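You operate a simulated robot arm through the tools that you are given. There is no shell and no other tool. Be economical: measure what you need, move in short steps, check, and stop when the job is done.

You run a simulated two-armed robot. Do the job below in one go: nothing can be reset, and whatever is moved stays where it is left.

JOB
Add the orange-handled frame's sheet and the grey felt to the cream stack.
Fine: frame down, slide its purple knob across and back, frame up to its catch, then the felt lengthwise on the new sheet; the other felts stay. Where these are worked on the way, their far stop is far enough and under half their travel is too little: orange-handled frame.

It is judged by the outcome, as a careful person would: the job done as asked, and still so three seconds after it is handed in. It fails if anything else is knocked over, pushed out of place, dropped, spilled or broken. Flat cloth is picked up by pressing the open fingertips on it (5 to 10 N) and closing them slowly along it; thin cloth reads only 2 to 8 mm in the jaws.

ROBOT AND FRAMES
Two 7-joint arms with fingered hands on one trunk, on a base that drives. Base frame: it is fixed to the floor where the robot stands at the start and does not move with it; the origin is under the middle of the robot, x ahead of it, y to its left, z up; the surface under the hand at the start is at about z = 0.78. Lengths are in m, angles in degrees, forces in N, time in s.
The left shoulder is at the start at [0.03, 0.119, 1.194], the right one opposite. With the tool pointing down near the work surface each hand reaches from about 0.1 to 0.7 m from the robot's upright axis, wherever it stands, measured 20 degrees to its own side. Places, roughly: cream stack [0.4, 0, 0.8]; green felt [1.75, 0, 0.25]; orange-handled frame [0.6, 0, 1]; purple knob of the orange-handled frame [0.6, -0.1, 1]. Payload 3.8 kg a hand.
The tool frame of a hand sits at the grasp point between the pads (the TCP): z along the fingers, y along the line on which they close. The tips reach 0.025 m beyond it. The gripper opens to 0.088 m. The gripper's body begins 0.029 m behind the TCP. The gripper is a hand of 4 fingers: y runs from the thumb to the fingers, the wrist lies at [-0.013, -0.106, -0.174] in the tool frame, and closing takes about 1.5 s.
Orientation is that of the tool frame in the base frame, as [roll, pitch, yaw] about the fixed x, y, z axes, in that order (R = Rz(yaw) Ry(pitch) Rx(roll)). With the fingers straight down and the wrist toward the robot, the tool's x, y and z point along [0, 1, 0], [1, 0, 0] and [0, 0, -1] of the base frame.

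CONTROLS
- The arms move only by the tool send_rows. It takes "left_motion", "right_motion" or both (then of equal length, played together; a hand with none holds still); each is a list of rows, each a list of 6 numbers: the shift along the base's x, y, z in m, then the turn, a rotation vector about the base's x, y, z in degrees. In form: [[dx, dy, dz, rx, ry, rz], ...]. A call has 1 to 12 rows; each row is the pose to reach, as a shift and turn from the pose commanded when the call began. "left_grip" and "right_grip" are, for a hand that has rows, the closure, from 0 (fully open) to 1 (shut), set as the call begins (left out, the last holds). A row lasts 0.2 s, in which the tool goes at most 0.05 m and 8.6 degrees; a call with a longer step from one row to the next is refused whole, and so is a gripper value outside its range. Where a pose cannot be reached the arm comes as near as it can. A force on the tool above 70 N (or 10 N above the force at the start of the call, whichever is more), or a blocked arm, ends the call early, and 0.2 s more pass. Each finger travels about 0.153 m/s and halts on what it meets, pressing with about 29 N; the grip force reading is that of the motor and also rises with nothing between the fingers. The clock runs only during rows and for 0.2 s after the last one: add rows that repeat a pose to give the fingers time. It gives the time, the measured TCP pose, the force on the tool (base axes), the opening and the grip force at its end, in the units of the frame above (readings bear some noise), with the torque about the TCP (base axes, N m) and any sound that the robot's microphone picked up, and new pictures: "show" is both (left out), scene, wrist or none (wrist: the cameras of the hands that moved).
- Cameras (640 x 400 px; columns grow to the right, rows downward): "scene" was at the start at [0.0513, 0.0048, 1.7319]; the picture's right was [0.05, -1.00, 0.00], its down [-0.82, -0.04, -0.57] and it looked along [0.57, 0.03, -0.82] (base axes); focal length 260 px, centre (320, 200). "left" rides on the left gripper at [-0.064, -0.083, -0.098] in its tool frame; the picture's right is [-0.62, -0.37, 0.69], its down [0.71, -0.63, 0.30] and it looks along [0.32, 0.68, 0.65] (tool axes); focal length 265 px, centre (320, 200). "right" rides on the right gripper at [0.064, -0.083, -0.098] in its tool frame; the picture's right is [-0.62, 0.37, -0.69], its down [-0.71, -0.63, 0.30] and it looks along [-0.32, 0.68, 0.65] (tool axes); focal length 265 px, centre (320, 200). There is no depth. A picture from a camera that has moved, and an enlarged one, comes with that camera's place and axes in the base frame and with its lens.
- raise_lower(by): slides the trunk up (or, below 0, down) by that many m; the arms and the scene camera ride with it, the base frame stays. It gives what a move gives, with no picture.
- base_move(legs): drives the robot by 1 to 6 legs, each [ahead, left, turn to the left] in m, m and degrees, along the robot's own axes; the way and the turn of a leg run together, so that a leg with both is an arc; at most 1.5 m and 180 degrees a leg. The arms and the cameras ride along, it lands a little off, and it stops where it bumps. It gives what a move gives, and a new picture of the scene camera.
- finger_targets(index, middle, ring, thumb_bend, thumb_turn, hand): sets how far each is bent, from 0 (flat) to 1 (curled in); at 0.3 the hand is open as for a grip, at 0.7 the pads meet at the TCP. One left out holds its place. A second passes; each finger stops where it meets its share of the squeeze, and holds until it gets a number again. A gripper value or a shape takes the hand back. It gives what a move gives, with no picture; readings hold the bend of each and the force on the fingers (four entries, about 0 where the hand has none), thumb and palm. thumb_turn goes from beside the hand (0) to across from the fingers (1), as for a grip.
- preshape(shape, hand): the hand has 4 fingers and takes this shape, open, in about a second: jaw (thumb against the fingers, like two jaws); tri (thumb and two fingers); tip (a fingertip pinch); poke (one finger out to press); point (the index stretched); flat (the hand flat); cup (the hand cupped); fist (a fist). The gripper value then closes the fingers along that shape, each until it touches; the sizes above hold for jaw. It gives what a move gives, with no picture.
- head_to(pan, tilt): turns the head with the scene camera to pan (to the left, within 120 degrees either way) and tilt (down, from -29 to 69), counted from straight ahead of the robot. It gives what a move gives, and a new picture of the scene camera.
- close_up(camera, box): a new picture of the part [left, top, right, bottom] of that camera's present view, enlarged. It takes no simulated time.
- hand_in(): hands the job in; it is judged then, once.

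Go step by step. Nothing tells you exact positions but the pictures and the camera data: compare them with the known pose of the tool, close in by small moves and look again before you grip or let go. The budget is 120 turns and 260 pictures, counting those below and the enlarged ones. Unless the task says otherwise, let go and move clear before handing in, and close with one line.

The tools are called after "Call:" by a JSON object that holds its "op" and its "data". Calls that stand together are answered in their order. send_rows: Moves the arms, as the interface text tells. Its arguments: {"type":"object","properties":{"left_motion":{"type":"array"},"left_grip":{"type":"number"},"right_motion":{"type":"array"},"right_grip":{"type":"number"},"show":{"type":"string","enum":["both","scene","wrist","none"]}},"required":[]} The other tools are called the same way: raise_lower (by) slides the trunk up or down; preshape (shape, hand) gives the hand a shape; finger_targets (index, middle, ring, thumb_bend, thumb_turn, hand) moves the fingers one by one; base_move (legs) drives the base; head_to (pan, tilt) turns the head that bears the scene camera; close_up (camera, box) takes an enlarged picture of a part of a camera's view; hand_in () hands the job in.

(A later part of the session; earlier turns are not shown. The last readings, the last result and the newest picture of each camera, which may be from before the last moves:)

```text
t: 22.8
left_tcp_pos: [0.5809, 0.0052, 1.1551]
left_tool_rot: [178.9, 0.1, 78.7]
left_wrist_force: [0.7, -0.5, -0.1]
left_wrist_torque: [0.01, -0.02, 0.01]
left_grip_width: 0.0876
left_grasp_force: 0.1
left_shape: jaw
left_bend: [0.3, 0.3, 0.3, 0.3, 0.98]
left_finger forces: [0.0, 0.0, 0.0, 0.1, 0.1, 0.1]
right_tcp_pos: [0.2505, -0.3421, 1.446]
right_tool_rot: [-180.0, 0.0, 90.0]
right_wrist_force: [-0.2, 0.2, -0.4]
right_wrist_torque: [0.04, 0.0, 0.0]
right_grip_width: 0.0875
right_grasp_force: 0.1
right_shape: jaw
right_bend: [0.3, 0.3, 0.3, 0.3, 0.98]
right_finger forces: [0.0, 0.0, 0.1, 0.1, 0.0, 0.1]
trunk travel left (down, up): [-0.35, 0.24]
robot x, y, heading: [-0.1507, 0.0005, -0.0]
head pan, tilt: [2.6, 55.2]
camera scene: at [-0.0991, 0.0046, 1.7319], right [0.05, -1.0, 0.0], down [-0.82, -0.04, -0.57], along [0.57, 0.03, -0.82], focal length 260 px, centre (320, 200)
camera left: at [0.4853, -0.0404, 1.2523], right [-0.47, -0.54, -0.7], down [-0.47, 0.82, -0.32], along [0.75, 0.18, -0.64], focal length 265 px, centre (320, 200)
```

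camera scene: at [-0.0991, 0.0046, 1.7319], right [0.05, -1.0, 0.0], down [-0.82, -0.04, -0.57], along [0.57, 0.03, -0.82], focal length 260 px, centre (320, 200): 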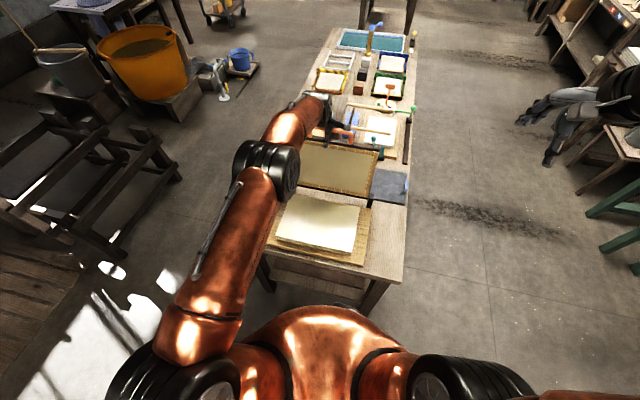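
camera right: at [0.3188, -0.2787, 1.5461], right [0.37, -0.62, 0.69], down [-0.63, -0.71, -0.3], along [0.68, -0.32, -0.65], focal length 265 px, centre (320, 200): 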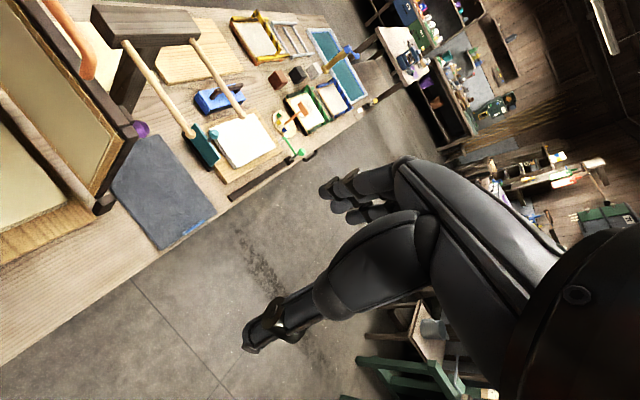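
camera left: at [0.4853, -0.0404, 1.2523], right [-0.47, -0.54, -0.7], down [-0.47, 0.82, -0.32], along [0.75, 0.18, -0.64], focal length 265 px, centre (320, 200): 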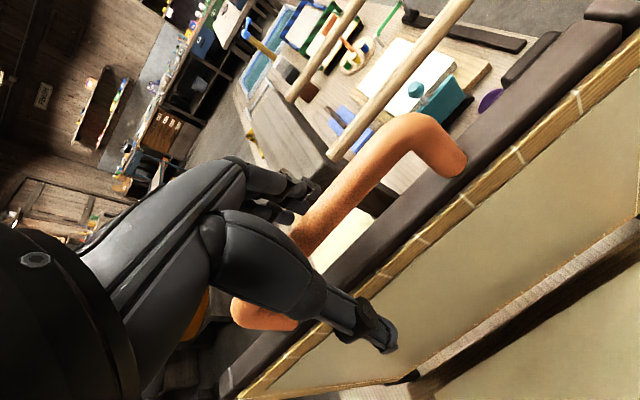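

Same relation as before. I'll close the hand and pull along the arc.

Call:
{"op": "send_rows", "data": {"left_motion": [[0, 0, 0, 0, 0, 0], [0, 0, 0, 0, 0, 0], [0, 0, 0, 0, 0, 0], [0, 0, 0, 0, 0, 0], [0, 0, 0, 0, 0, 0], [0, 0, 0, 0, 0, 0], [0, 0, 0, 0, 0, 0], [-0.012, 0.002, 0, 0, 0, 0], [-0.025, 0.005, -0.001, 0, 0, 0], [-0.038, 0.008, -0.002, 0, 0, 0], [-0.051, 0.01, -0.004, 0, 0, 0], [-0.064, 0.013, -0.006, 0, 0, 0]], "left_grip": 1, "show": "wrist"}}

Call:
{"op": "send_rows", "data": {"left_motion": [[-0.014, 0.003, -0.003, 0, 0, 0], [-0.028, 0.006, -0.007, 0, 0, 0], [-0.042, 0.008, -0.012, 0, 0, 0], [-0.055, 0.011, -0.017, 0, 0, 0], [-0.068, 0.014, -0.022, 0, 0, 0], [-0.081, 0.016, -0.028, 0, 0, 0], [-0.094, 0.019, -0.036, 0, 0, 0], [-0.107, 0.022, -0.044, 0, 0, 0]], "show": "scene"}}

```text
t: 25.4
left_tcp_pos: [0.5172, 0.0178, 1.1486]
left_tool_rot: [178.9, 0.2, 78.7]
left_wrist_force: [0.0, -3.2, -4.9]
left_wrist_torque: [-0.01, -0.06, -0.05]
left_grip_width: 0.0
left_grasp_force: 28.8
left_shape: jaw
left_bend: [0.7, 0.7, 0.7, 0.72, 1.0]
left_finger forces: [2.3, 0.1, 1.8, 0.0, 6.3, 0.0]
right_tcp_pos: [0.251, -0.3425, 1.4457]
right_tool_rot: [180.0, 0.0, 90.0]
right_wrist_force: [-0.1, -0.7, -0.6]
right_wrist_torque: [0.02, 0.01, 0.0]
right_grip_width: 0.0877
right_grasp_force: 0.2
right_shape: jaw
right_bend: [0.3, 0.3, 0.3, 0.3, 0.98]
right_finger forces: [0.0, 0.0, 0.1, 0.0, 0.1, 0.0]
trunk travel left (down, up): [-0.35, 0.24]
robot x, y, heading: [-0.1499, 0.0005, -0.1]
head pan, tilt: [2.6, 55.2]
camera left: at [0.421, -0.0274, 1.2466], right [-0.47, -0.54, -0.7], down [-0.47, 0.82, -0.32], along [0.75, 0.18, -0.64], focal length 265 px, centre (320, 200)
```

left: 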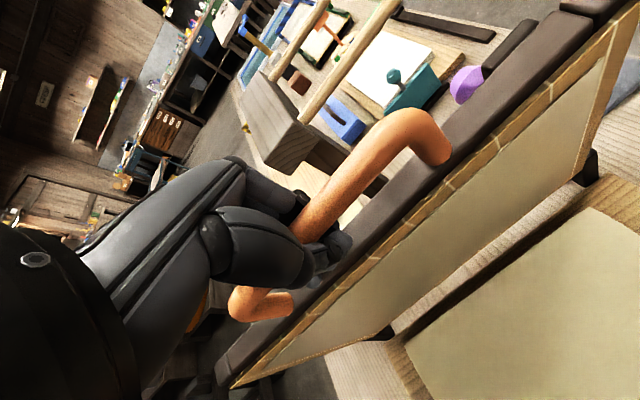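

```text
t: 27.2
left_tcp_pos: [0.4105, 0.0405, 1.1054]
left_tool_rot: [178.8, 0.2, 78.7]
left_wrist_force: [-0.7, -2.0, -3.4]
left_wrist_torque: [0.01, 0.0, 0.0]
left_grip_width: 0.0001
left_grasp_force: 28.6
left_shape: jaw
left_bend: [0.7, 0.7, 0.7, 0.72, 1.0]
left_finger forces: [0.4, 0.1, 1.1, 0.0, 2.8, 0.0]
right_tcp_pos: [0.25, -0.3424, 1.4461]
right_tool_rot: [180.0, 0.0, 90.0]
right_wrist_force: [-0.2, 0.0, -0.6]
right_wrist_torque: [-0.02, 0.0, 0.0]
right_grip_width: 0.0877
right_grasp_force: 0.0
right_shape: jaw
right_bend: [0.3, 0.3, 0.3, 0.3, 0.98]
right_finger forces: [0.2, 0.0, 0.1, 0.0, 0.0, 0.1]
trunk travel left (down, up): [-0.35, 0.24]
robot x, y, heading: [-0.1533, 0.002, -0.3]
head pan, tilt: [2.6, 55.2]
camera scene: at [-0.0995, 0.0043, 1.7319], right [0.05, -1.0, 0.0], down [-0.82, -0.04, -0.57], along [0.57, 0.03, -0.82], focal length 260 px, centre (320, 200)
```

scene: 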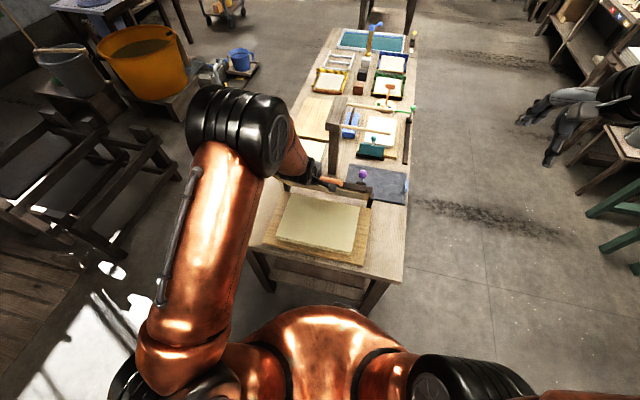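

Call:
{"op": "send_rows", "data": {"left_motion": [[-0.013, 0.003, -0.009, -0.3, -1.6, 0], [-0.026, 0.005, -0.019, -0.6, -3.2, 0], [-0.039, 0.008, -0.03, -1, -4.8, 0], [-0.051, 0.01, -0.041, -1.3, -6.4, 0], [-0.063, 0.013, -0.053, -1.6, -8, 0], [-0.074, 0.015, -0.066, -1.9, -9.6, 0], [-0.084, 0.017, -0.079, -2.2, -11, 0], [-0.094, 0.019, -0.093, -2.5, -12.5, 0], [-0.103, 0.021, -0.107, -2.8, -14, 0], [-0.111, 0.023, -0.122, -3.1, -15.5, 0]]}}

```text
t: 29.4
left_tcp_pos: [0.2992, 0.0638, 0.984]
left_tool_rot: [163.1, 0.3, 78.6]
left_wrist_force: [0.3, -1.7, -4.6]
left_wrist_torque: [0.02, 0.01, -0.05]
left_grip_width: 0.0
left_grasp_force: 28.6
left_shape: jaw
left_bend: [0.7, 0.7, 0.7, 0.72, 1.0]
left_finger forces: [0.6, 0.0, 1.6, 0.0, 3.3, 0.0]
right_tcp_pos: [0.2516, -0.3413, 1.4459]
right_tool_rot: [180.0, -0.1, 90.0]
right_wrist_force: [-0.6, -0.8, -0.4]
right_wrist_torque: [0.02, 0.01, 0.01]
right_grip_width: 0.0875
right_grasp_force: 0.0
right_shape: jaw
right_bend: [0.3, 0.3, 0.3, 0.3, 0.98]
right_finger forces: [0.0, 0.0, 0.0, 0.0, 0.0, 0.1]
trunk travel left (down, up): [-0.35, 0.24]
robot x, y, heading: [-0.1526, -0.0002, 0.2]
head pan, tilt: [2.6, 55.2]
camera scene: at [-0.0986, 0.0045, 1.7318], right [0.05, -1.0, 0.0], down [-0.82, -0.04, -0.57], along [0.57, 0.03, -0.82], focal length 260 px, centre (320, 200)
camera left: at [0.181, 0.0223, 1.054], right [-0.27, -0.58, -0.77], down [-0.36, 0.8, -0.48], along [0.89, 0.15, -0.43], focal length 265 px, centre (320, 200)
```

scene: 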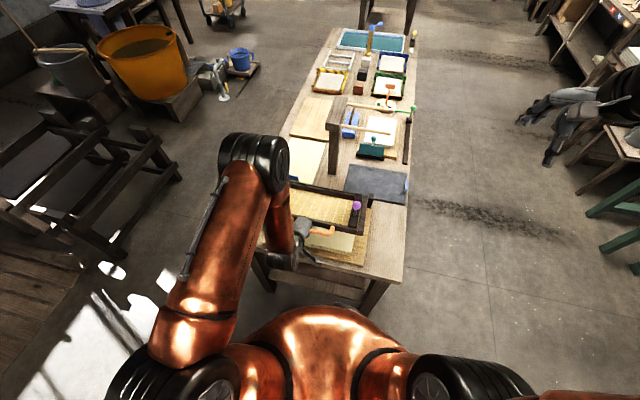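
left: 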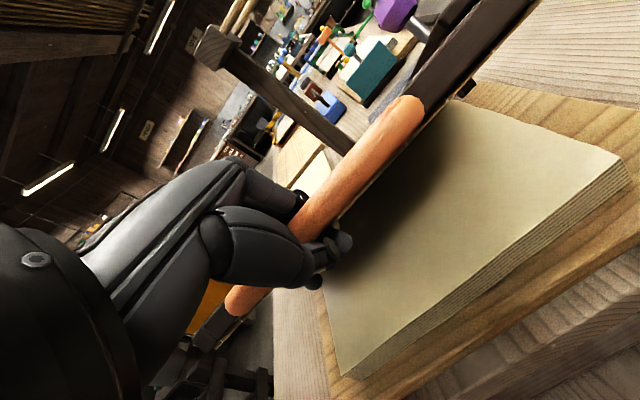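

Call:
{"op": "send_rows", "data": {"left_motion": [[-0.007, 0.001, -0.016, -0.3, -1.5, 0], [-0.014, 0.003, -0.032, -0.6, -3, 0], [-0.02, 0.004, -0.048, -0.9, -4.5, 0], [-0.025, 0.005, -0.064, -1.2, -6, 0], [-0.029, 0.006, -0.08, -1.2, -6, 0], [-0.032, 0.006, -0.092, -1.2, -6, 0]]}}

```text
t: 30.8
left_tcp_pos: [0.2695, 0.0698, 0.891]
left_tool_rot: [156.8, 0.2, 78.7]
left_wrist_force: [8.5, -2.0, -4.5]
left_wrist_torque: [-0.01, 0.08, -0.07]
left_grip_width: 0.0
left_grasp_force: 28.8
left_shape: jaw
left_bend: [0.7, 0.7, 0.7, 0.72, 1.0]
left_finger forces: [5.0, 0.0, 3.6, 0.0, 3.3, 0.0]
right_tcp_pos: [0.2531, -0.3428, 1.4452]
right_tool_rot: [-180.0, 0.0, 90.0]
right_wrist_force: [1.0, 0.7, 0.1]
right_wrist_torque: [-0.03, -0.02, -0.01]
right_grip_width: 0.0877
right_grasp_force: 0.0
right_shape: jaw
right_bend: [0.3, 0.3, 0.3, 0.3, 0.98]
right_finger forces: [0.0, 0.0, 0.0, 0.0, 0.0, 0.0]
trunk travel left (down, up): [-0.35, 0.24]
robot x, y, heading: [-0.1453, -0.0006, 0.1]
head pan, tilt: [2.6, 55.2]
camera scene: at [-0.0973, 0.0043, 1.7318], right [0.05, -1.0, 0.0], down [-0.82, -0.04, -0.57], along [0.57, 0.03, -0.82], focal length 260 px, centre (320, 200)
camera left: at [0.143, 0.0299, 0.9502], right [-0.19, -0.6, -0.78], down [-0.31, 0.79, -0.53], along [0.93, 0.14, -0.33], focal length 265 px, centre (320, 200)
```

scene: 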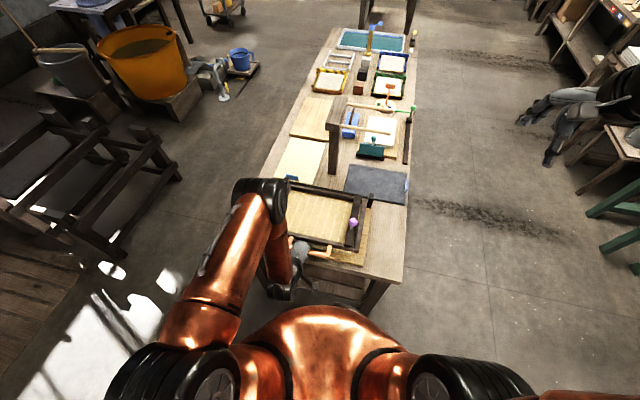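
left: 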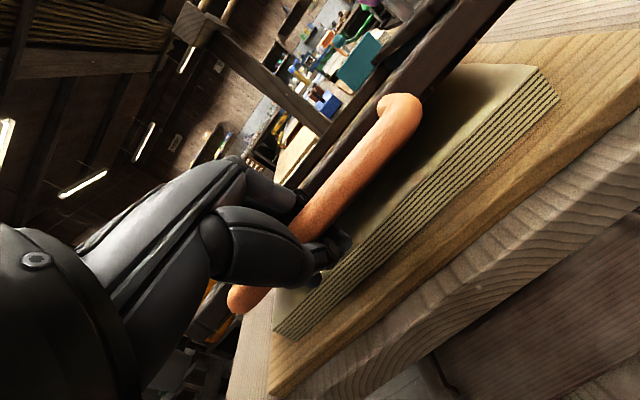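

Call:
{"op": "send_rows", "data": {"left_motion": [[0.003, -0.001, -0.008, 0, 0, 0], [0.002, 0, -0.016, 0, 0, 0], [0.001, 0, -0.024, 0, 0, 0], [0.001, 0, -0.024, 0, 0, 0]]}}

```text
t: 31.8
left_tcp_pos: [0.2674, 0.0694, 0.8664]
left_tool_rot: [156.9, 0.3, 78.6]
left_wrist_force: [-4.7, 0.2, -3.7]
left_wrist_torque: [-0.04, -0.06, -0.03]
left_grip_width: 0.0001
left_grasp_force: 28.9
left_shape: jaw
left_bend: [0.7, 0.7, 0.7, 0.72, 1.0]
left_finger forces: [0.3, 0.1, 0.9, 0.0, 6.8, 0.1]
right_tcp_pos: [0.2506, -0.3423, 1.4471]
right_tool_rot: [-180.0, -0.1, 90.0]
right_wrist_force: [0.6, -0.3, -0.3]
right_wrist_torque: [0.0, 0.0, 0.03]
right_grip_width: 0.0874
right_grasp_force: 0.0
right_shape: jaw
right_bend: [0.3, 0.3, 0.3, 0.3, 0.98]
right_finger forces: [0.1, 0.0, 0.1, 0.0, 0.1, 0.1]
trunk travel left (down, up): [-0.35, 0.24]
robot x, y, heading: [-0.153, -0.0024, -0.0]
head pan, tilt: [2.6, 55.2]
camera scene: at [-0.0999, 0.0048, 1.7319], right [0.05, -1.0, 0.0], down [-0.82, -0.04, -0.57], along [0.57, 0.03, -0.82], focal length 260 px, centre (320, 200)
camera left: at [0.142, 0.03, 0.926], right [-0.19, -0.6, -0.78], down [-0.31, 0.79, -0.53], along [0.93, 0.14, -0.34], focal length 265 px, centre (320, 200)
```

scene: 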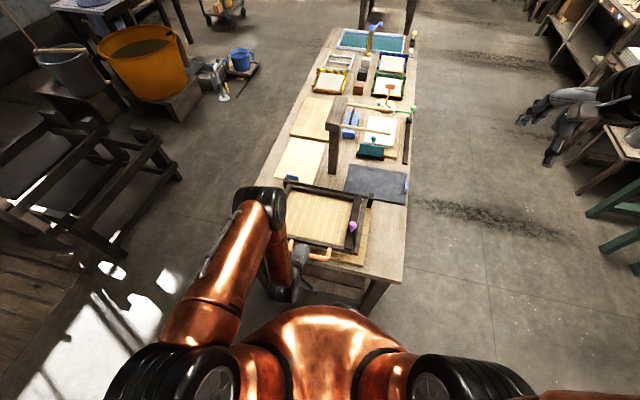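
left: 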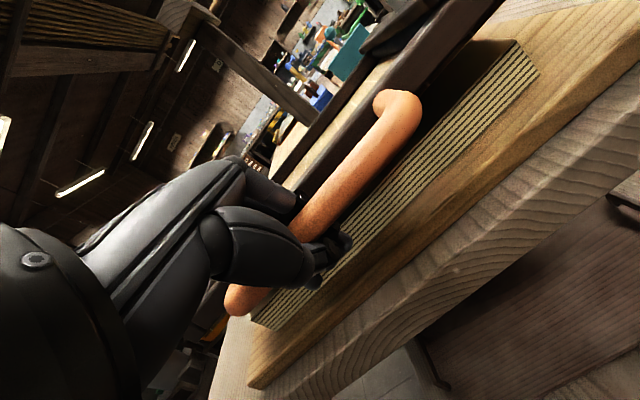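

Call:
{"op": "send_rows", "data": {"left_motion": [[0, 0, -0.007, 0, 0, 0], [0, 0, -0.014, 0, 0, 0], [0.001, 0, -0.02, 0, 0, 0], [0.001, 0, -0.02, 0, 0, 0]]}}

Call:
{"op": "close_up", "data": {"camera": "scene", "box": [260, 160, 400, 280]}}

```text
t: 32.8
left_tcp_pos: [0.2682, 0.0703, 0.8477]
left_tool_rot: [157.1, 0.3, 78.5]
left_wrist_force: [-10.3, 1.8, -4.2]
left_wrist_torque: [-0.04, -0.16, -0.05]
left_grip_width: 0.0
left_grasp_force: 29.4
left_shape: jaw
left_bend: [0.7, 0.7, 0.7, 0.72, 1.0]
left_finger forces: [0.1, 0.0, 0.0, 0.0, 9.4, 0.0]
right_tcp_pos: [0.2496, -0.3404, 1.4462]
right_tool_rot: [-179.9, 0.0, 90.2]
right_wrist_force: [-0.1, -1.2, 0.0]
right_wrist_torque: [0.0, -0.02, 0.0]
right_grip_width: 0.0876
right_grasp_force: 0.0
right_shape: jaw
right_bend: [0.3, 0.3, 0.3, 0.3, 0.98]
right_finger forces: [0.1, 0.1, 0.0, 0.0, 0.0, 0.1]
trunk travel left (down, up): [-0.35, 0.24]
robot x, y, heading: [-0.1504, -0.002, -0.0]
head pan, tilt: [2.6, 55.2]
camera scene: at [-0.1009, 0.005, 1.7319], right [0.05, -1.0, 0.0], down [-0.82, -0.04, -0.57], along [0.57, 0.03, -0.82], focal length 260 px, centre (320, 200)
camera left: at [0.1423, 0.03, 0.906], right [-0.19, -0.6, -0.78], down [-0.31, 0.79, -0.53], along [0.93, 0.14, -0.34], focal length 265 px, centre (320, 200)
```

scene: 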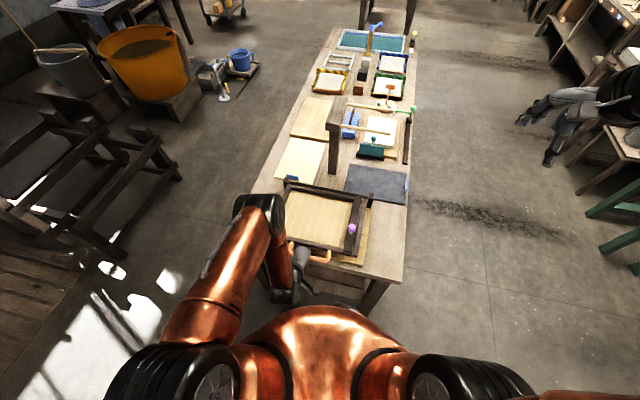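
left: 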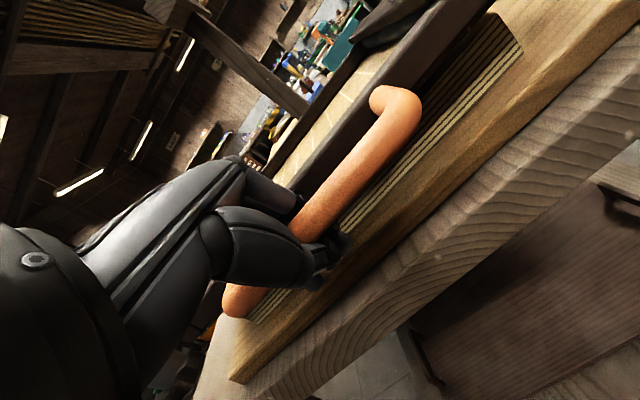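

```text
3.33 times, centred on (330, 220) of scene
camera zoom: at [-0.1009, 0.005, 1.7319], right [0.05, -1.0, 0.0], down [-0.82, -0.04, -0.57], along [0.57, 0.03, -0.82], focal length 867 px, centre (287, 133)
```

zoom: 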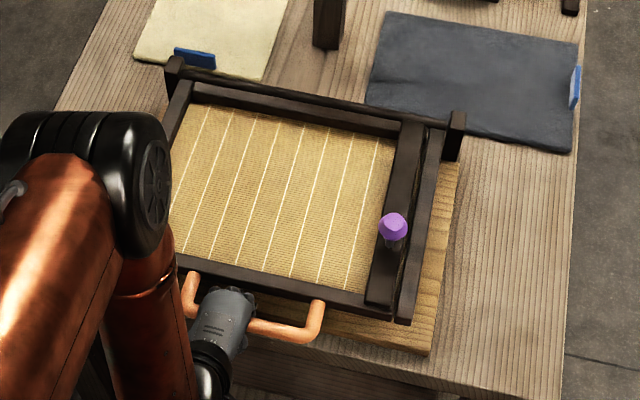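

The frame is nearly down. The purple knob sits on a cross-bar at its right end. I'll lower the last bit.

Call:
{"op": "send_rows", "data": {"left_motion": [[-0.004, 0.001, -0.006, 0, 0, 0], [-0.003, 0.001, -0.012, 0, 0, 0], [-0.003, 0.001, -0.017, 0, 0, 0], [-0.003, 0.001, -0.017, 0, 0, 0]], "show": "wrist"}}

```text
t: 33.8
left_tcp_pos: [0.2673, 0.071, 0.8314]
left_tool_rot: [156.9, 0.3, 78.6]
left_wrist_force: [0.9, 0.2, 1.0]
left_wrist_torque: [0.0, 0.03, 0.03]
left_grip_width: 0.0
left_grasp_force: 28.7
left_shape: jaw
left_bend: [0.7, 0.7, 0.7, 0.72, 1.0]
left_finger forces: [0.9, 0.1, 0.0, 0.0, 0.0, 0.0]
right_tcp_pos: [0.251, -0.342, 1.4469]
right_tool_rot: [180.0, 0.0, 90.0]
right_wrist_force: [0.4, 0.1, 0.5]
right_wrist_torque: [0.0, -0.01, 0.0]
right_grip_width: 0.0875
right_grasp_force: 0.1
right_shape: jaw
right_bend: [0.3, 0.3, 0.3, 0.3, 0.98]
right_finger forces: [0.0, 0.0, 0.1, 0.1, 0.0, 0.0]
trunk travel left (down, up): [-0.35, 0.24]
robot x, y, heading: [-0.1546, 0.0008, -0.0]
head pan, tilt: [2.6, 55.2]
camera left: at [0.1412, 0.0306, 0.8892], right [-0.19, -0.6, -0.78], down [-0.31, 0.79, -0.53], along [0.93, 0.14, -0.33], focal length 265 px, centre (320, 200)
```

left: 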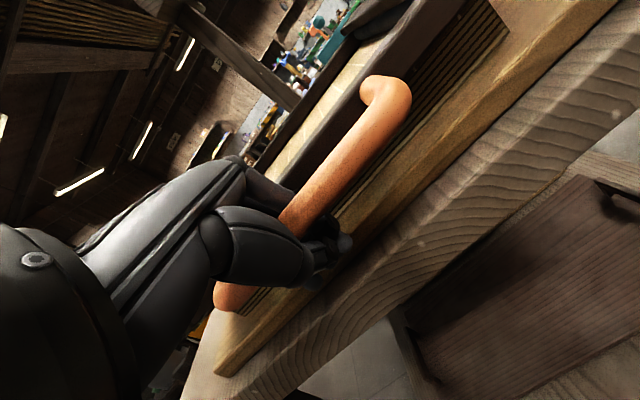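

The force has gone to zero, so the frame rests on the stack. I'll level the hand, open it and back away upward.

Call:
{"op": "send_rows", "data": {"left_motion": [[0, 0, 0.006, 1, 5, 0], [0, 0, 0.012, 2, 10, 0], [0, 0, 0.014, 3, 15, 0], [0, 0, 0.014, 3, 15, 0]], "show": "wrist"}}

```text
t: 34.8
left_tcp_pos: [0.2642, 0.0715, 0.8447]
left_tool_rot: [172.4, 0.2, 78.7]
left_wrist_force: [-6.2, 2.5, -3.3]
left_wrist_torque: [-0.01, -0.1, 0.02]
left_grip_width: 0.0001
left_grasp_force: 28.8
left_shape: jaw
left_bend: [0.7, 0.7, 0.7, 0.72, 1.0]
left_finger forces: [0.0, 0.1, 0.0, 0.0, 7.3, 0.0]
right_tcp_pos: [0.25, -0.3413, 1.4467]
right_tool_rot: [-180.0, 0.0, 90.1]
right_wrist_force: [0.2, -0.1, 0.8]
right_wrist_torque: [0.04, 0.02, 0.02]
right_grip_width: 0.0879
right_grasp_force: 0.1
right_shape: jaw
right_bend: [0.3, 0.3, 0.3, 0.3, 0.98]
right_finger forces: [0.1, 0.0, 0.0, 0.0, 0.1, 0.0]
trunk travel left (down, up): [-0.35, 0.24]
robot x, y, heading: [-0.1515, -0.0026, 0.2]
head pan, tilt: [2.6, 55.2]
camera left: at [0.1589, 0.0273, 0.9315], right [-0.39, -0.56, -0.73], down [-0.43, 0.81, -0.39], along [0.81, 0.17, -0.56], focal length 265 px, centre (320, 200)
```

left: 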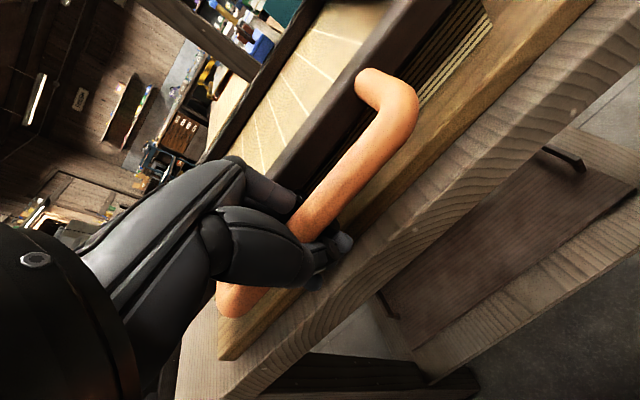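

Call:
{"op": "send_rows", "data": {"left_motion": [[0, 0, -0.006, 0, 0, 0], [0, 0, -0.006, 0, 0, 0], [0, 0, -0.006, 0, 0, 0], [0, 0, -0.006, 0, 0, 0], [0, 0, -0.006, 0, 0, 0], [0, 0, -0.006, 0, 0, 0], [0, 0, -0.006, 0, 0, 0], [0, 0, -0.006, 0, 0, 0]], "left_grip": 0}}

```text
t: 36.6
left_tcp_pos: [0.2551, 0.0725, 0.838]
left_tool_rot: [173.1, 0.4, 78.5]
left_wrist_force: [-42.4, 17.3, -4.1]
left_wrist_torque: [-0.29, -0.46, 1.05]
left_grip_width: 0.0715
left_grasp_force: 0.0
left_shape: jaw
left_bend: [0.3, 0.5, 0.4, 0.3, 0.98]
left_finger forces: [0.3, 32.7, 12.2, 0.0, 0.0, 0.0]
right_tcp_pos: [0.2448, -0.3391, 1.4485]
right_tool_rot: [179.8, 0.1, 90.1]
right_wrist_force: [-0.5, 0.2, 0.0]
right_wrist_torque: [0.0, -0.02, -0.01]
right_grip_width: 0.0876
right_grasp_force: 0.0
right_shape: jaw
right_bend: [0.3, 0.3, 0.3, 0.3, 0.98]
right_finger forces: [0.0, 0.1, 0.0, 0.0, 0.1, 0.1]
trunk travel left (down, up): [-0.35, 0.24]
robot x, y, heading: [-0.1509, -0.0021, 0.3]
head pan, tilt: [2.6, 55.2]
camera scene: at [-0.106, 0.0076, 1.732], right [0.05, -1.0, 0.0], down [-0.82, -0.04, -0.57], along [0.57, 0.03, -0.82], focal length 260 px, centre (320, 200)
camera left: at [0.1509, 0.029, 0.9259], right [-0.4, -0.56, -0.73], down [-0.44, 0.81, -0.38], along [0.81, 0.16, -0.57], focal length 265 px, centre (320, 200)
```

scene: 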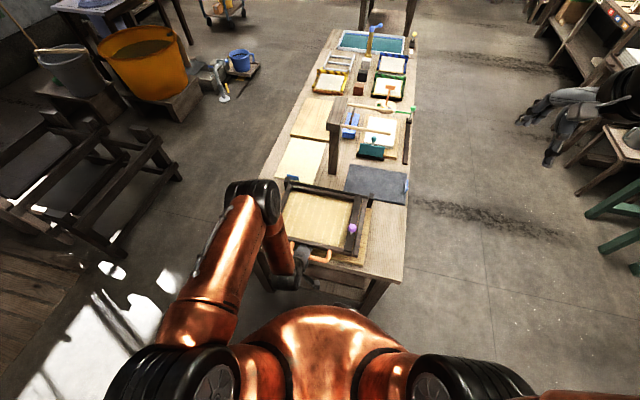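
left: 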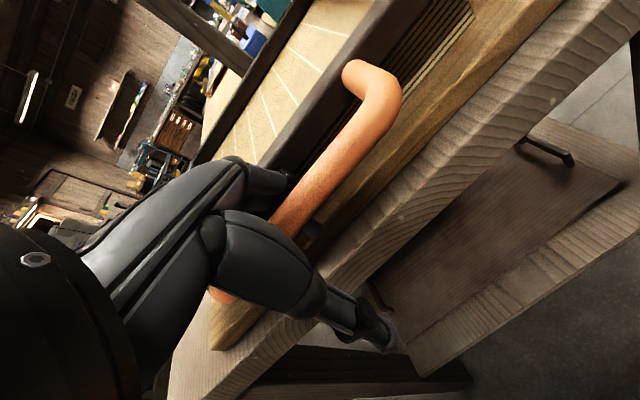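

The opened fingers press on the frame's bar. I'll ease toward the robot and lift straight out.

Call:
{"op": "send_rows", "data": {"left_motion": [[-0.006, 0.001, 0.005, 0, 0, 0], [-0.01, 0.002, 0.02, 0, 0, 0], [-0.01, 0.002, 0.05, 0, 0, 0], [-0.01, 0.002, 0.09, 0, 0, 0], [-0.02, 0.004, 0.13, 0, 0, 0]]}}

Call:
{"op": "close_up", "data": {"camera": "scene", "box": [260, 160, 400, 280]}}

```text
t: 37.8
left_tcp_pos: [0.2453, 0.0744, 0.9707]
left_tool_rot: [171.9, 0.3, 78.5]
left_wrist_force: [0.8, -0.2, -0.8]
left_wrist_torque: [0.0, -0.01, 0.01]
left_grip_width: 0.0876
left_grasp_force: 0.1
left_shape: jaw
left_bend: [0.3, 0.3, 0.3, 0.3, 0.98]
left_finger forces: [0.0, 0.0, 0.1, 0.1, 0.0, 0.1]
right_tcp_pos: [0.2485, -0.342, 1.4471]
right_tool_rot: [180.0, 0.0, 90.0]
right_wrist_force: [-0.5, -0.2, 0.1]
right_wrist_torque: [0.0, -0.02, -0.03]
right_grip_width: 0.0876
right_grasp_force: 0.0
right_shape: jaw
right_bend: [0.3, 0.3, 0.3, 0.3, 0.98]
right_finger forces: [0.0, 0.0, 0.1, 0.0, 0.1, 0.1]
trunk travel left (down, up): [-0.35, 0.24]
robot x, y, heading: [-0.1532, 0.0005, -0.0]
head pan, tilt: [2.6, 55.2]
camera scene: at [-0.1022, 0.0048, 1.732], right [0.05, -1.0, 0.0], down [-0.82, -0.04, -0.57], along [0.57, 0.03, -0.82], focal length 260 px, centre (320, 200)
camera left: at [0.1383, 0.0293, 1.0571], right [-0.39, -0.56, -0.73], down [-0.43, 0.81, -0.39], along [0.82, 0.16, -0.55], focal length 265 px, centre (320, 200)
```

scene: 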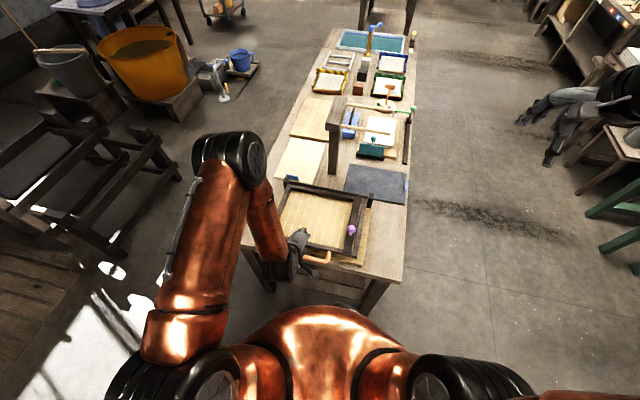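
left: 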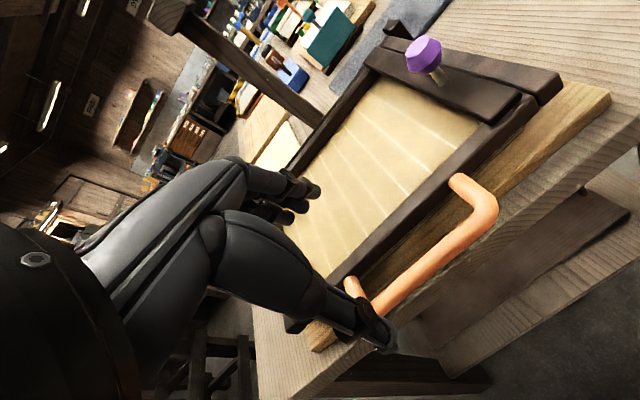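

```text
3.33 times, centred on (330, 220) of scene
camera zoom: at [-0.1022, 0.0048, 1.732], right [0.05, -1.0, 0.0], down [-0.82, -0.04, -0.57], along [0.57, 0.03, -0.82], focal length 867 px, centre (287, 133)
```

zoom: 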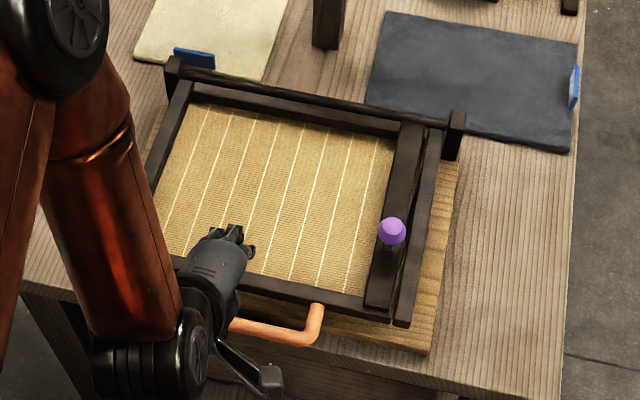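

The frame is flat on the stack. The purple knob is near [0.334, -0.08, 0.925], on a bar that slides across to the left. I'll take the left arm away and bring the right hand above the knob.

Call:
{"op": "send_rows", "data": {"left_motion": [[0, 0, 0.04, 0, 0, 0], [0, 0.01, 0.08, 0, 0, 0], [0, 0.04, 0.11, 0, 0, 0], [0, 0.08, 0.13, 0, 0, 0], [0, 0.12, 0.15, 0, 0, 0], [0, 0.16, 0.17, 0, 0, 0], [0, 0.2, 0.19, 0, 0, 0], [0, 0.24, 0.2, 0, 0, 0], [0, 0.28, 0.2, 0, 0, 0], [0, 0.32, 0.2, 0, 0, 0], [0, 0.32, 0.2, 0, 0, 0], [0, 0.32, 0.2, 0, 0, 0]], "right_motion": [[0.01, 0.03, -0.02, 0, 0, -2], [0.02, 0.06, -0.04, 0, 0, -4], [0.03, 0.09, -0.07, 0, 0, -6], [0.04, 0.12, -0.1, 0, 0, -8], [0.05, 0.15, -0.13, 0, 0, -10], [0.06, 0.18, -0.16, 0, 0, -11.5], [0.07, 0.21, -0.19, 0, 0, -11.5], [0.08, 0.24, -0.22, 0, 0, -11.5], [0.085, 0.26, -0.26, 0, 0, -11.5], [0.085, 0.262, -0.3, 0, 0, -11.5], [0.085, 0.262, -0.34, 0, 0, -11.5], [0.085, 0.262, -0.38, 0, 0, -11.5]]}}

Call:
{"op": "close_up", "data": {"camera": "scene", "box": [260, 160, 400, 280]}}

```text
t: 40.4
left_tcp_pos: [0.2465, 0.3953, 1.1678]
left_tool_rot: [172.3, 0.2, 78.6]
left_wrist_force: [0.2, 0.6, -1.4]
left_wrist_torque: [0.01, -0.03, 0.02]
left_grip_width: 0.0875
left_grasp_force: 0.0
left_shape: jaw
left_bend: [0.3, 0.3, 0.3, 0.3, 0.98]
left_finger forces: [0.1, 0.0, 0.1, 0.0, 0.0, 0.0]
right_tcp_pos: [0.3371, -0.08, 1.0649]
right_tool_rot: [180.0, 0.0, 78.5]
right_wrist_force: [0.8, -0.3, -0.8]
right_wrist_torque: [0.02, -0.02, -0.02]
right_grip_width: 0.0878
right_grasp_force: 0.1
right_shape: jaw
right_bend: [0.3, 0.3, 0.3, 0.3, 0.98]
right_finger forces: [0.0, 0.1, 0.0, 0.1, 0.1, 0.0]
trunk travel left (down, up): [-0.35, 0.24]
robot x, y, heading: [-0.1508, 0.001, 0.1]
head pan, tilt: [2.6, 55.2]
camera scene: at [-0.0982, 0.0047, 1.7318], right [0.05, -1.0, 0.0], down [-0.82, -0.04, -0.57], along [0.57, 0.03, -0.82], focal length 260 px, centre (320, 200)
camera right: at [0.2693, -0.0013, 1.1641], right [0.24, -0.68, 0.69], down [-0.76, -0.57, -0.3], along [0.61, -0.45, -0.65], focal length 265 px, centre (320, 200)
camera left: at [0.1412, 0.3515, 1.2548], right [-0.39, -0.56, -0.73], down [-0.43, 0.81, -0.39], along [0.81, 0.17, -0.56], focal length 265 px, centre (320, 200)
```

scene: 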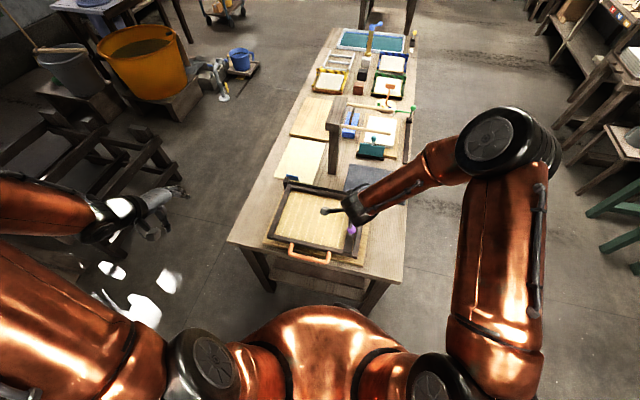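
right: 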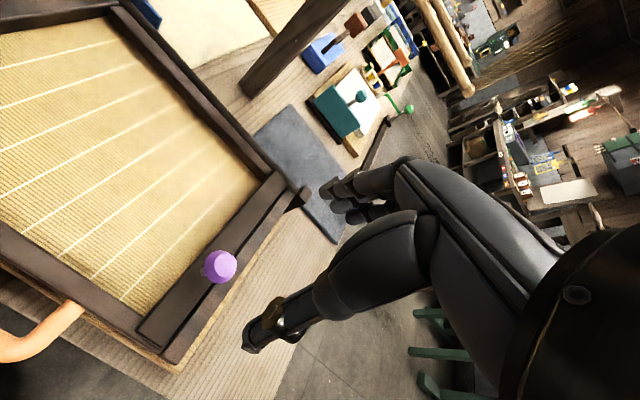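
left: 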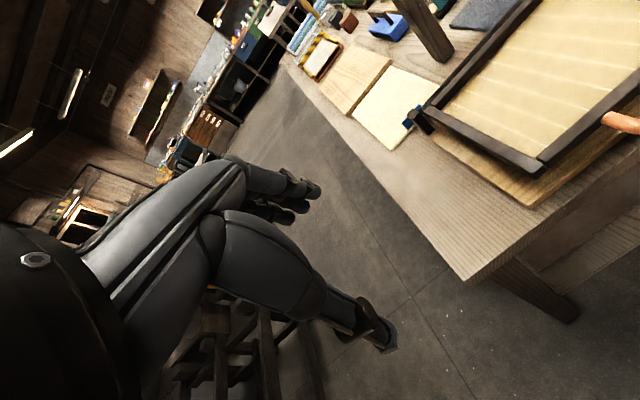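

```text
3.33 times, centred on (330, 220) of scene
camera zoom: at [-0.0982, 0.0047, 1.7318], right [0.05, -1.0, 0.0], down [-0.82, -0.04, -0.57], along [0.57, 0.03, -0.82], focal length 867 px, centre (287, 133)
```

zoom: 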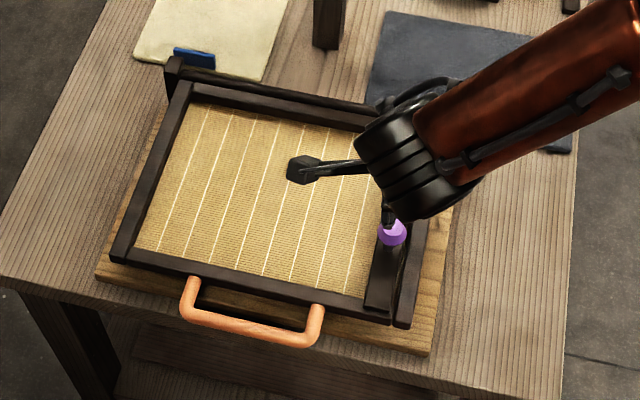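

The views agree on the knob at [0.348, -0.083, 0.92]. I'll lower over it.

Call:
{"op": "send_rows", "data": {"right_motion": [[0.011, -0.003, -0.03, 0, 0, 0], [0.011, -0.003, -0.06, 0, 0, 0], [0.011, -0.003, -0.09, 0, 0, 0], [0.011, -0.003, -0.115, 0, 0, 0], [0.011, -0.003, -0.137, 0, 0, 0], [0.011, -0.003, -0.137, 0, 0, 0]]}}

Call:
{"op": "close_up", "data": {"camera": "right", "box": [140, 140, 420, 380]}}

```text
t: 41.8
left_tcp_pos: [0.2465, 0.3946, 1.1684]
left_tool_rot: [172.2, 0.3, 78.6]
left_wrist_force: [1.1, 0.0, -0.6]
left_wrist_torque: [-0.01, 0.0, -0.02]
left_grip_width: 0.0876
left_grasp_force: 0.0
left_shape: jaw
left_bend: [0.3, 0.3, 0.3, 0.3, 0.98]
left_finger forces: [0.0, 0.0, 0.1, 0.1, 0.0, 0.0]
right_tcp_pos: [0.3459, -0.0833, 0.9293]
right_tool_rot: [180.0, 0.0, 78.5]
right_wrist_force: [0.3, -0.4, -0.2]
right_wrist_torque: [0.0, -0.01, 0.03]
right_grip_width: 0.0874
right_grasp_force: 0.0
right_shape: jaw
right_bend: [0.3, 0.3, 0.3, 0.3, 0.98]
right_finger forces: [0.0, 0.1, 0.0, 0.1, 0.1, 0.1]
trunk travel left (down, up): [-0.35, 0.24]
robot x, y, heading: [-0.1507, -0.0004, -0.1]
head pan, tilt: [2.6, 55.2]
camera scene: at [-0.0994, 0.0049, 1.7319], right [0.05, -1.0, 0.0], down [-0.82, -0.04, -0.57], along [0.57, 0.03, -0.82], focal length 260 px, centre (320, 200)
camera right: at [0.2786, -0.0036, 1.0287], right [0.24, -0.68, 0.69], down [-0.76, -0.58, -0.3], along [0.61, -0.45, -0.65], focal length 265 px, centre (320, 200)
```

scene: 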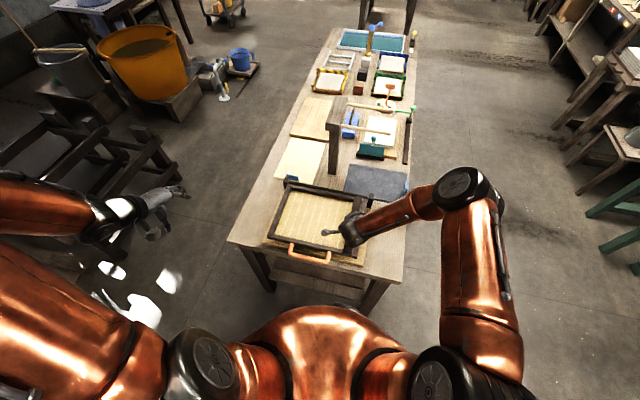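
right: 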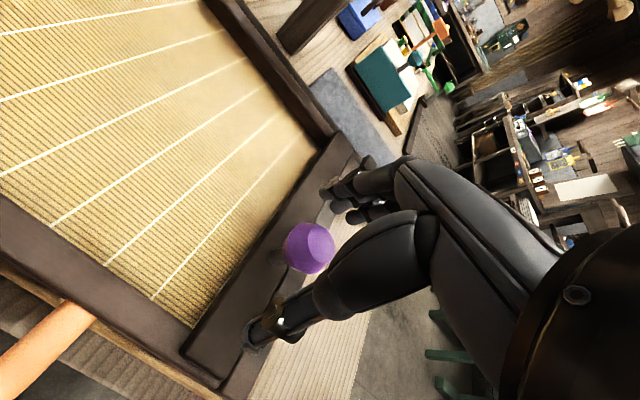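

```text
1.67 times, centred on (280, 260) of right
camera zoom: at [0.2786, -0.0036, 1.0287], right [0.24, -0.68, 0.69], down [-0.76, -0.58, -0.3], along [0.61, -0.45, -0.65], focal length 442 px, centre (387, 100)
```

zoom: 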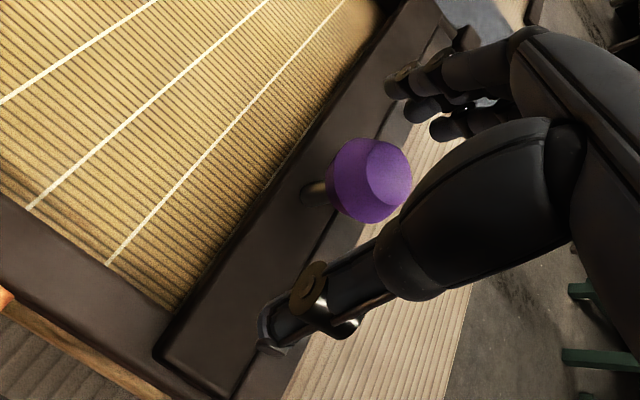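

The knob is between the jaws. I'll close on it.

Call:
{"op": "send_rows", "data": {"right_motion": [[0, 0, 0, 0, 0, 0], [0, 0, 0, 0, 0, 0], [0, 0, 0, 0, 0, 0], [0, 0, 0, 0, 0, 0], [0, 0, 0, 0, 0, 0], [0, 0, 0, 0, 0, 0], [0, 0, 0, 0, 0, 0]], "right_grip": 1, "show": "wrist"}}

```text
t: 43.4
left_tcp_pos: [0.247, 0.3952, 1.1684]
left_tool_rot: [172.2, 0.3, 78.6]
left_wrist_force: [-0.3, 0.2, 0.4]
left_wrist_torque: [0.0, -0.01, 0.02]
left_grip_width: 0.0877
left_grasp_force: 0.2
left_shape: jaw
left_bend: [0.3, 0.3, 0.3, 0.3, 0.98]
left_finger forces: [0.0, 0.0, 0.1, 0.1, 0.0, 0.0]
right_tcp_pos: [0.3448, -0.083, 0.9305]
right_tool_rot: [179.9, 0.1, 78.7]
right_wrist_force: [-2.4, 3.7, 0.3]
right_wrist_torque: [0.06, 0.02, 0.02]
right_grip_width: 0.0239
right_grasp_force: 28.6
right_shape: jaw
right_bend: [0.74, 0.46, 0.53, 0.75, 1.0]
right_finger forces: [12.9, 8.3, 0.8, 0.0, 24.4, 0.1]
trunk travel left (down, up): [-0.35, 0.24]
robot x, y, heading: [-0.151, 0.0014, 0.1]
head pan, tilt: [2.6, 55.2]
camera right: at [0.2781, -0.003, 1.0291], right [0.24, -0.68, 0.69], down [-0.76, -0.58, -0.3], along [0.61, -0.45, -0.65], focal length 265 px, centre (320, 200)
```

right: 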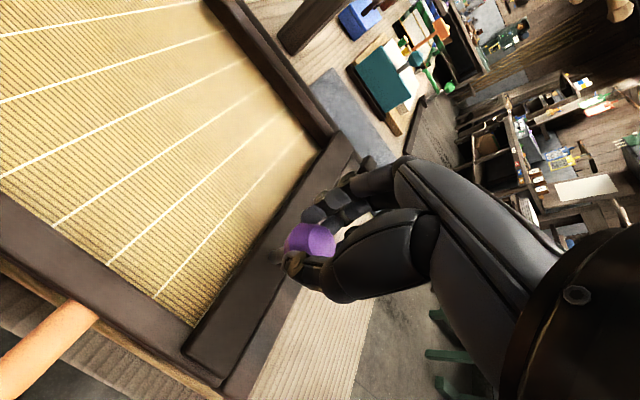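

Call:
{"op": "send_rows", "data": {"right_motion": [[0.003, 0.015, 0, 0, 0, 0], [0.006, 0.029, 0, 0, 0, 0], [0.009, 0.044, 0, 0, 0, 0], [0.012, 0.059, 0, 0, 0, 0], [0.015, 0.074, 0, 0, 0, 0], [0.018, 0.088, 0, 0, 0, 0]]}}

```text
t: 44.8
left_tcp_pos: [0.2459, 0.3947, 1.1682]
left_tool_rot: [172.2, 0.3, 78.6]
left_wrist_force: [-0.3, 0.9, -0.2]
left_wrist_torque: [0.03, -0.02, -0.03]
left_grip_width: 0.0878
left_grasp_force: 0.0
left_shape: jaw
left_bend: [0.3, 0.3, 0.3, 0.3, 0.98]
left_finger forces: [0.1, 0.0, 0.0, 0.0, 0.0, 0.0]
right_tcp_pos: [0.364, 0.0051, 0.9307]
right_tool_rot: [-179.9, -0.1, 78.7]
right_wrist_force: [-6.5, -0.3, -1.6]
right_wrist_torque: [0.03, 0.12, -0.01]
right_grip_width: 0.0234
right_grasp_force: 28.7
right_shape: jaw
right_bend: [0.74, 0.46, 0.53, 0.74, 1.0]
right_finger forces: [11.4, 8.1, 1.2, 0.0, 26.3, 0.0]
trunk travel left (down, up): [-0.35, 0.24]
robot x, y, heading: [-0.1494, 0.0008, -0.1]
head pan, tilt: [2.6, 55.2]
camera scene: at [-0.1002, 0.0056, 1.7319], right [0.05, -1.0, 0.0], down [-0.82, -0.04, -0.57], along [0.57, 0.03, -0.82], focal length 260 px, centre (320, 200)
camera right: at [0.2961, 0.0847, 1.0293], right [0.24, -0.68, 0.69], down [-0.76, -0.58, -0.3], along [0.6, -0.45, -0.65], focal length 265 px, centre (320, 200)
```

scene: 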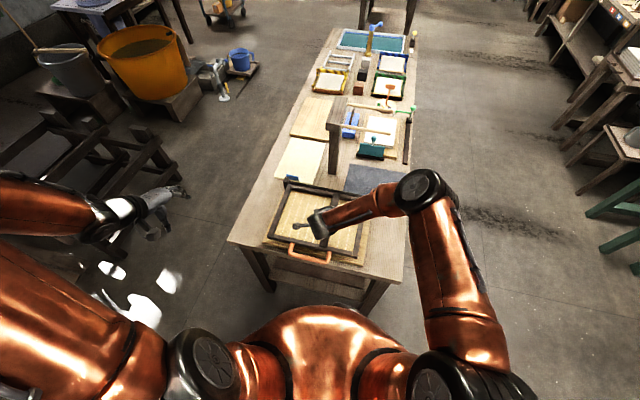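
right: 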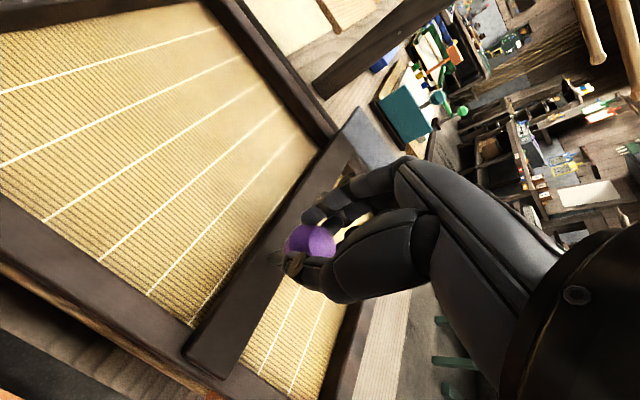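

The bar slides along. I'll continue to the far stop.

Call:
{"op": "send_rows", "data": {"right_motion": [[0.0, 0.015, 0, 0, 0, 0], [0.003, 0.03, 0, 0, 0, 0], [0.006, 0.045, 0, 0, 0, 0], [0.009, 0.06, 0, 0, 0, 0], [0.012, 0.075, 0, 0, 0, 0], [0.015, 0.09, 0, 0, 0, 0], [0.018, 0.105, 0, 0, 0, 0], [0.02, 0.117, 0, 0, 0, 0], [0.022, 0.127, 0, 0, 0, 0]]}}

Call:
{"op": "close_up", "data": {"camera": "scene", "box": [250, 150, 390, 270]}}

```text
t: 46.8
left_tcp_pos: [0.2465, 0.3967, 1.1682]
left_tool_rot: [172.2, 0.4, 78.6]
left_wrist_force: [-0.4, 0.9, 0.0]
left_wrist_torque: [0.02, -0.01, 0.0]
left_grip_width: 0.0877
left_grasp_force: 0.1
left_shape: jaw
left_bend: [0.3, 0.3, 0.3, 0.3, 0.98]
left_finger forces: [0.0, 0.1, 0.0, 0.0, 0.0, 0.0]
right_tcp_pos: [0.3869, 0.1327, 0.9303]
right_tool_rot: [179.9, 0.0, 78.4]
right_wrist_force: [5.3, -1.8, 5.5]
right_wrist_torque: [-0.07, -0.15, 0.04]
right_grip_width: 0.024
right_grasp_force: 29.1
right_shape: jaw
right_bend: [0.74, 0.46, 0.53, 0.75, 1.0]
right_finger forces: [14.9, 10.7, 3.1, 0.0, 22.7, 0.0]
trunk travel left (down, up): [-0.35, 0.24]
robot x, y, heading: [-0.152, 0.0001, 0.0]
head pan, tilt: [2.6, 55.2]
camera scene: at [-0.0993, 0.0051, 1.7319], right [0.05, -1.0, 0.0], down [-0.82, -0.04, -0.57], along [0.57, 0.03, -0.82], focal length 260 px, centre (320, 200)
camera right: at [0.3197, 0.2108, 1.0287], right [0.24, -0.68, 0.69], down [-0.76, -0.57, -0.31], along [0.61, -0.45, -0.65], focal length 265 px, centre (320, 200)
```

scene: 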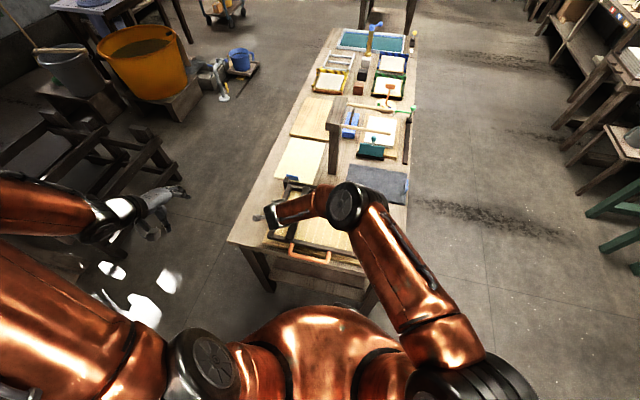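
right: 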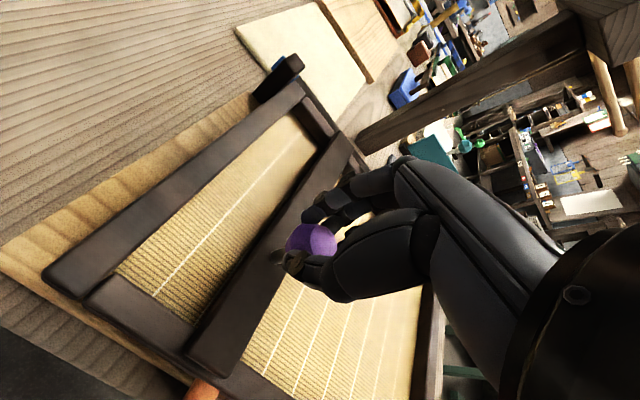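

```text
3.33 times, centred on (320, 210) of scene
camera zoom: at [-0.0993, 0.0051, 1.7319], right [0.05, -1.0, 0.0], down [-0.82, -0.04, -0.57], along [0.57, 0.03, -0.82], focal length 867 px, centre (320, 167)
```

zoom: 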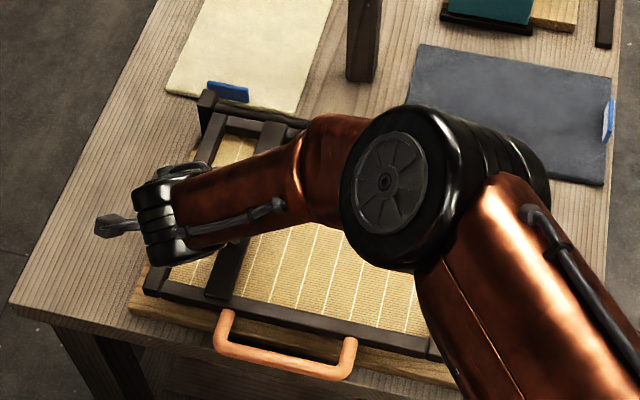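

About 0.05 m remains to the left rail. I'll continue slowly until the stop.

Call:
{"op": "send_rows", "data": {"right_motion": [[0.003, 0.012, 0, 0, 0, 0], [0.006, 0.024, 0, 0, 0, 0], [0.008, 0.034, 0, 0, 0, 0], [0.01, 0.044, 0, 0, 0, 0], [0.012, 0.052, 0, 0, 0, 0], [0.013, 0.06, 0, 0, 0, 0]], "show": "wrist"}}

```text
t: 48.2
left_tcp_pos: [0.2475, 0.3961, 1.1678]
left_tool_rot: [172.2, 0.3, 78.7]
left_wrist_force: [0.7, 0.7, 1.0]
left_wrist_torque: [-0.03, -0.01, 0.01]
left_grip_width: 0.0877
left_grasp_force: 0.0
left_shape: jaw
left_bend: [0.3, 0.3, 0.3, 0.3, 0.98]
left_finger forces: [0.0, 0.0, 0.0, 0.1, 0.0, 0.0]
right_tcp_pos: [0.4027, 0.1917, 0.9302]
right_tool_rot: [179.9, 0.0, 78.5]
right_wrist_force: [6.3, -5.6, 4.6]
right_wrist_torque: [-0.22, -0.16, 0.04]
right_grip_width: 0.0186
right_grasp_force: 29.2
right_shape: jaw
right_bend: [0.76, 0.51, 0.48, 0.81, 1.0]
right_finger forces: [0.0, 3.3, 6.3, 0.0, 0.0, 0.1]
trunk travel left (down, up): [-0.35, 0.24]
robot x, y, heading: [-0.1565, 0.0017, 0.3]
head pan, tilt: [2.6, 55.2]
camera right: at [0.3354, 0.2704, 1.0298], right [0.23, -0.68, 0.69], down [-0.76, -0.57, -0.31], along [0.61, -0.45, -0.65], focal length 265 px, centre (320, 200)
```

right: 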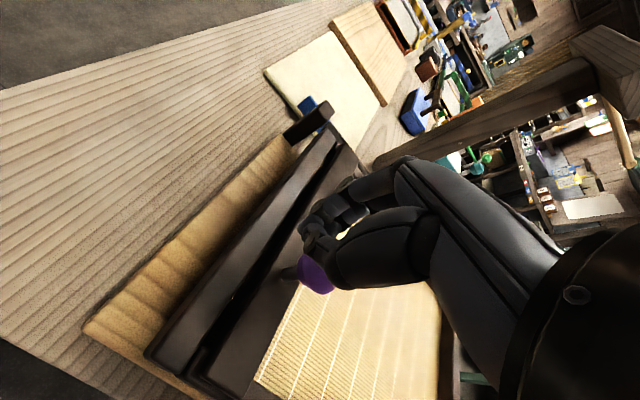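

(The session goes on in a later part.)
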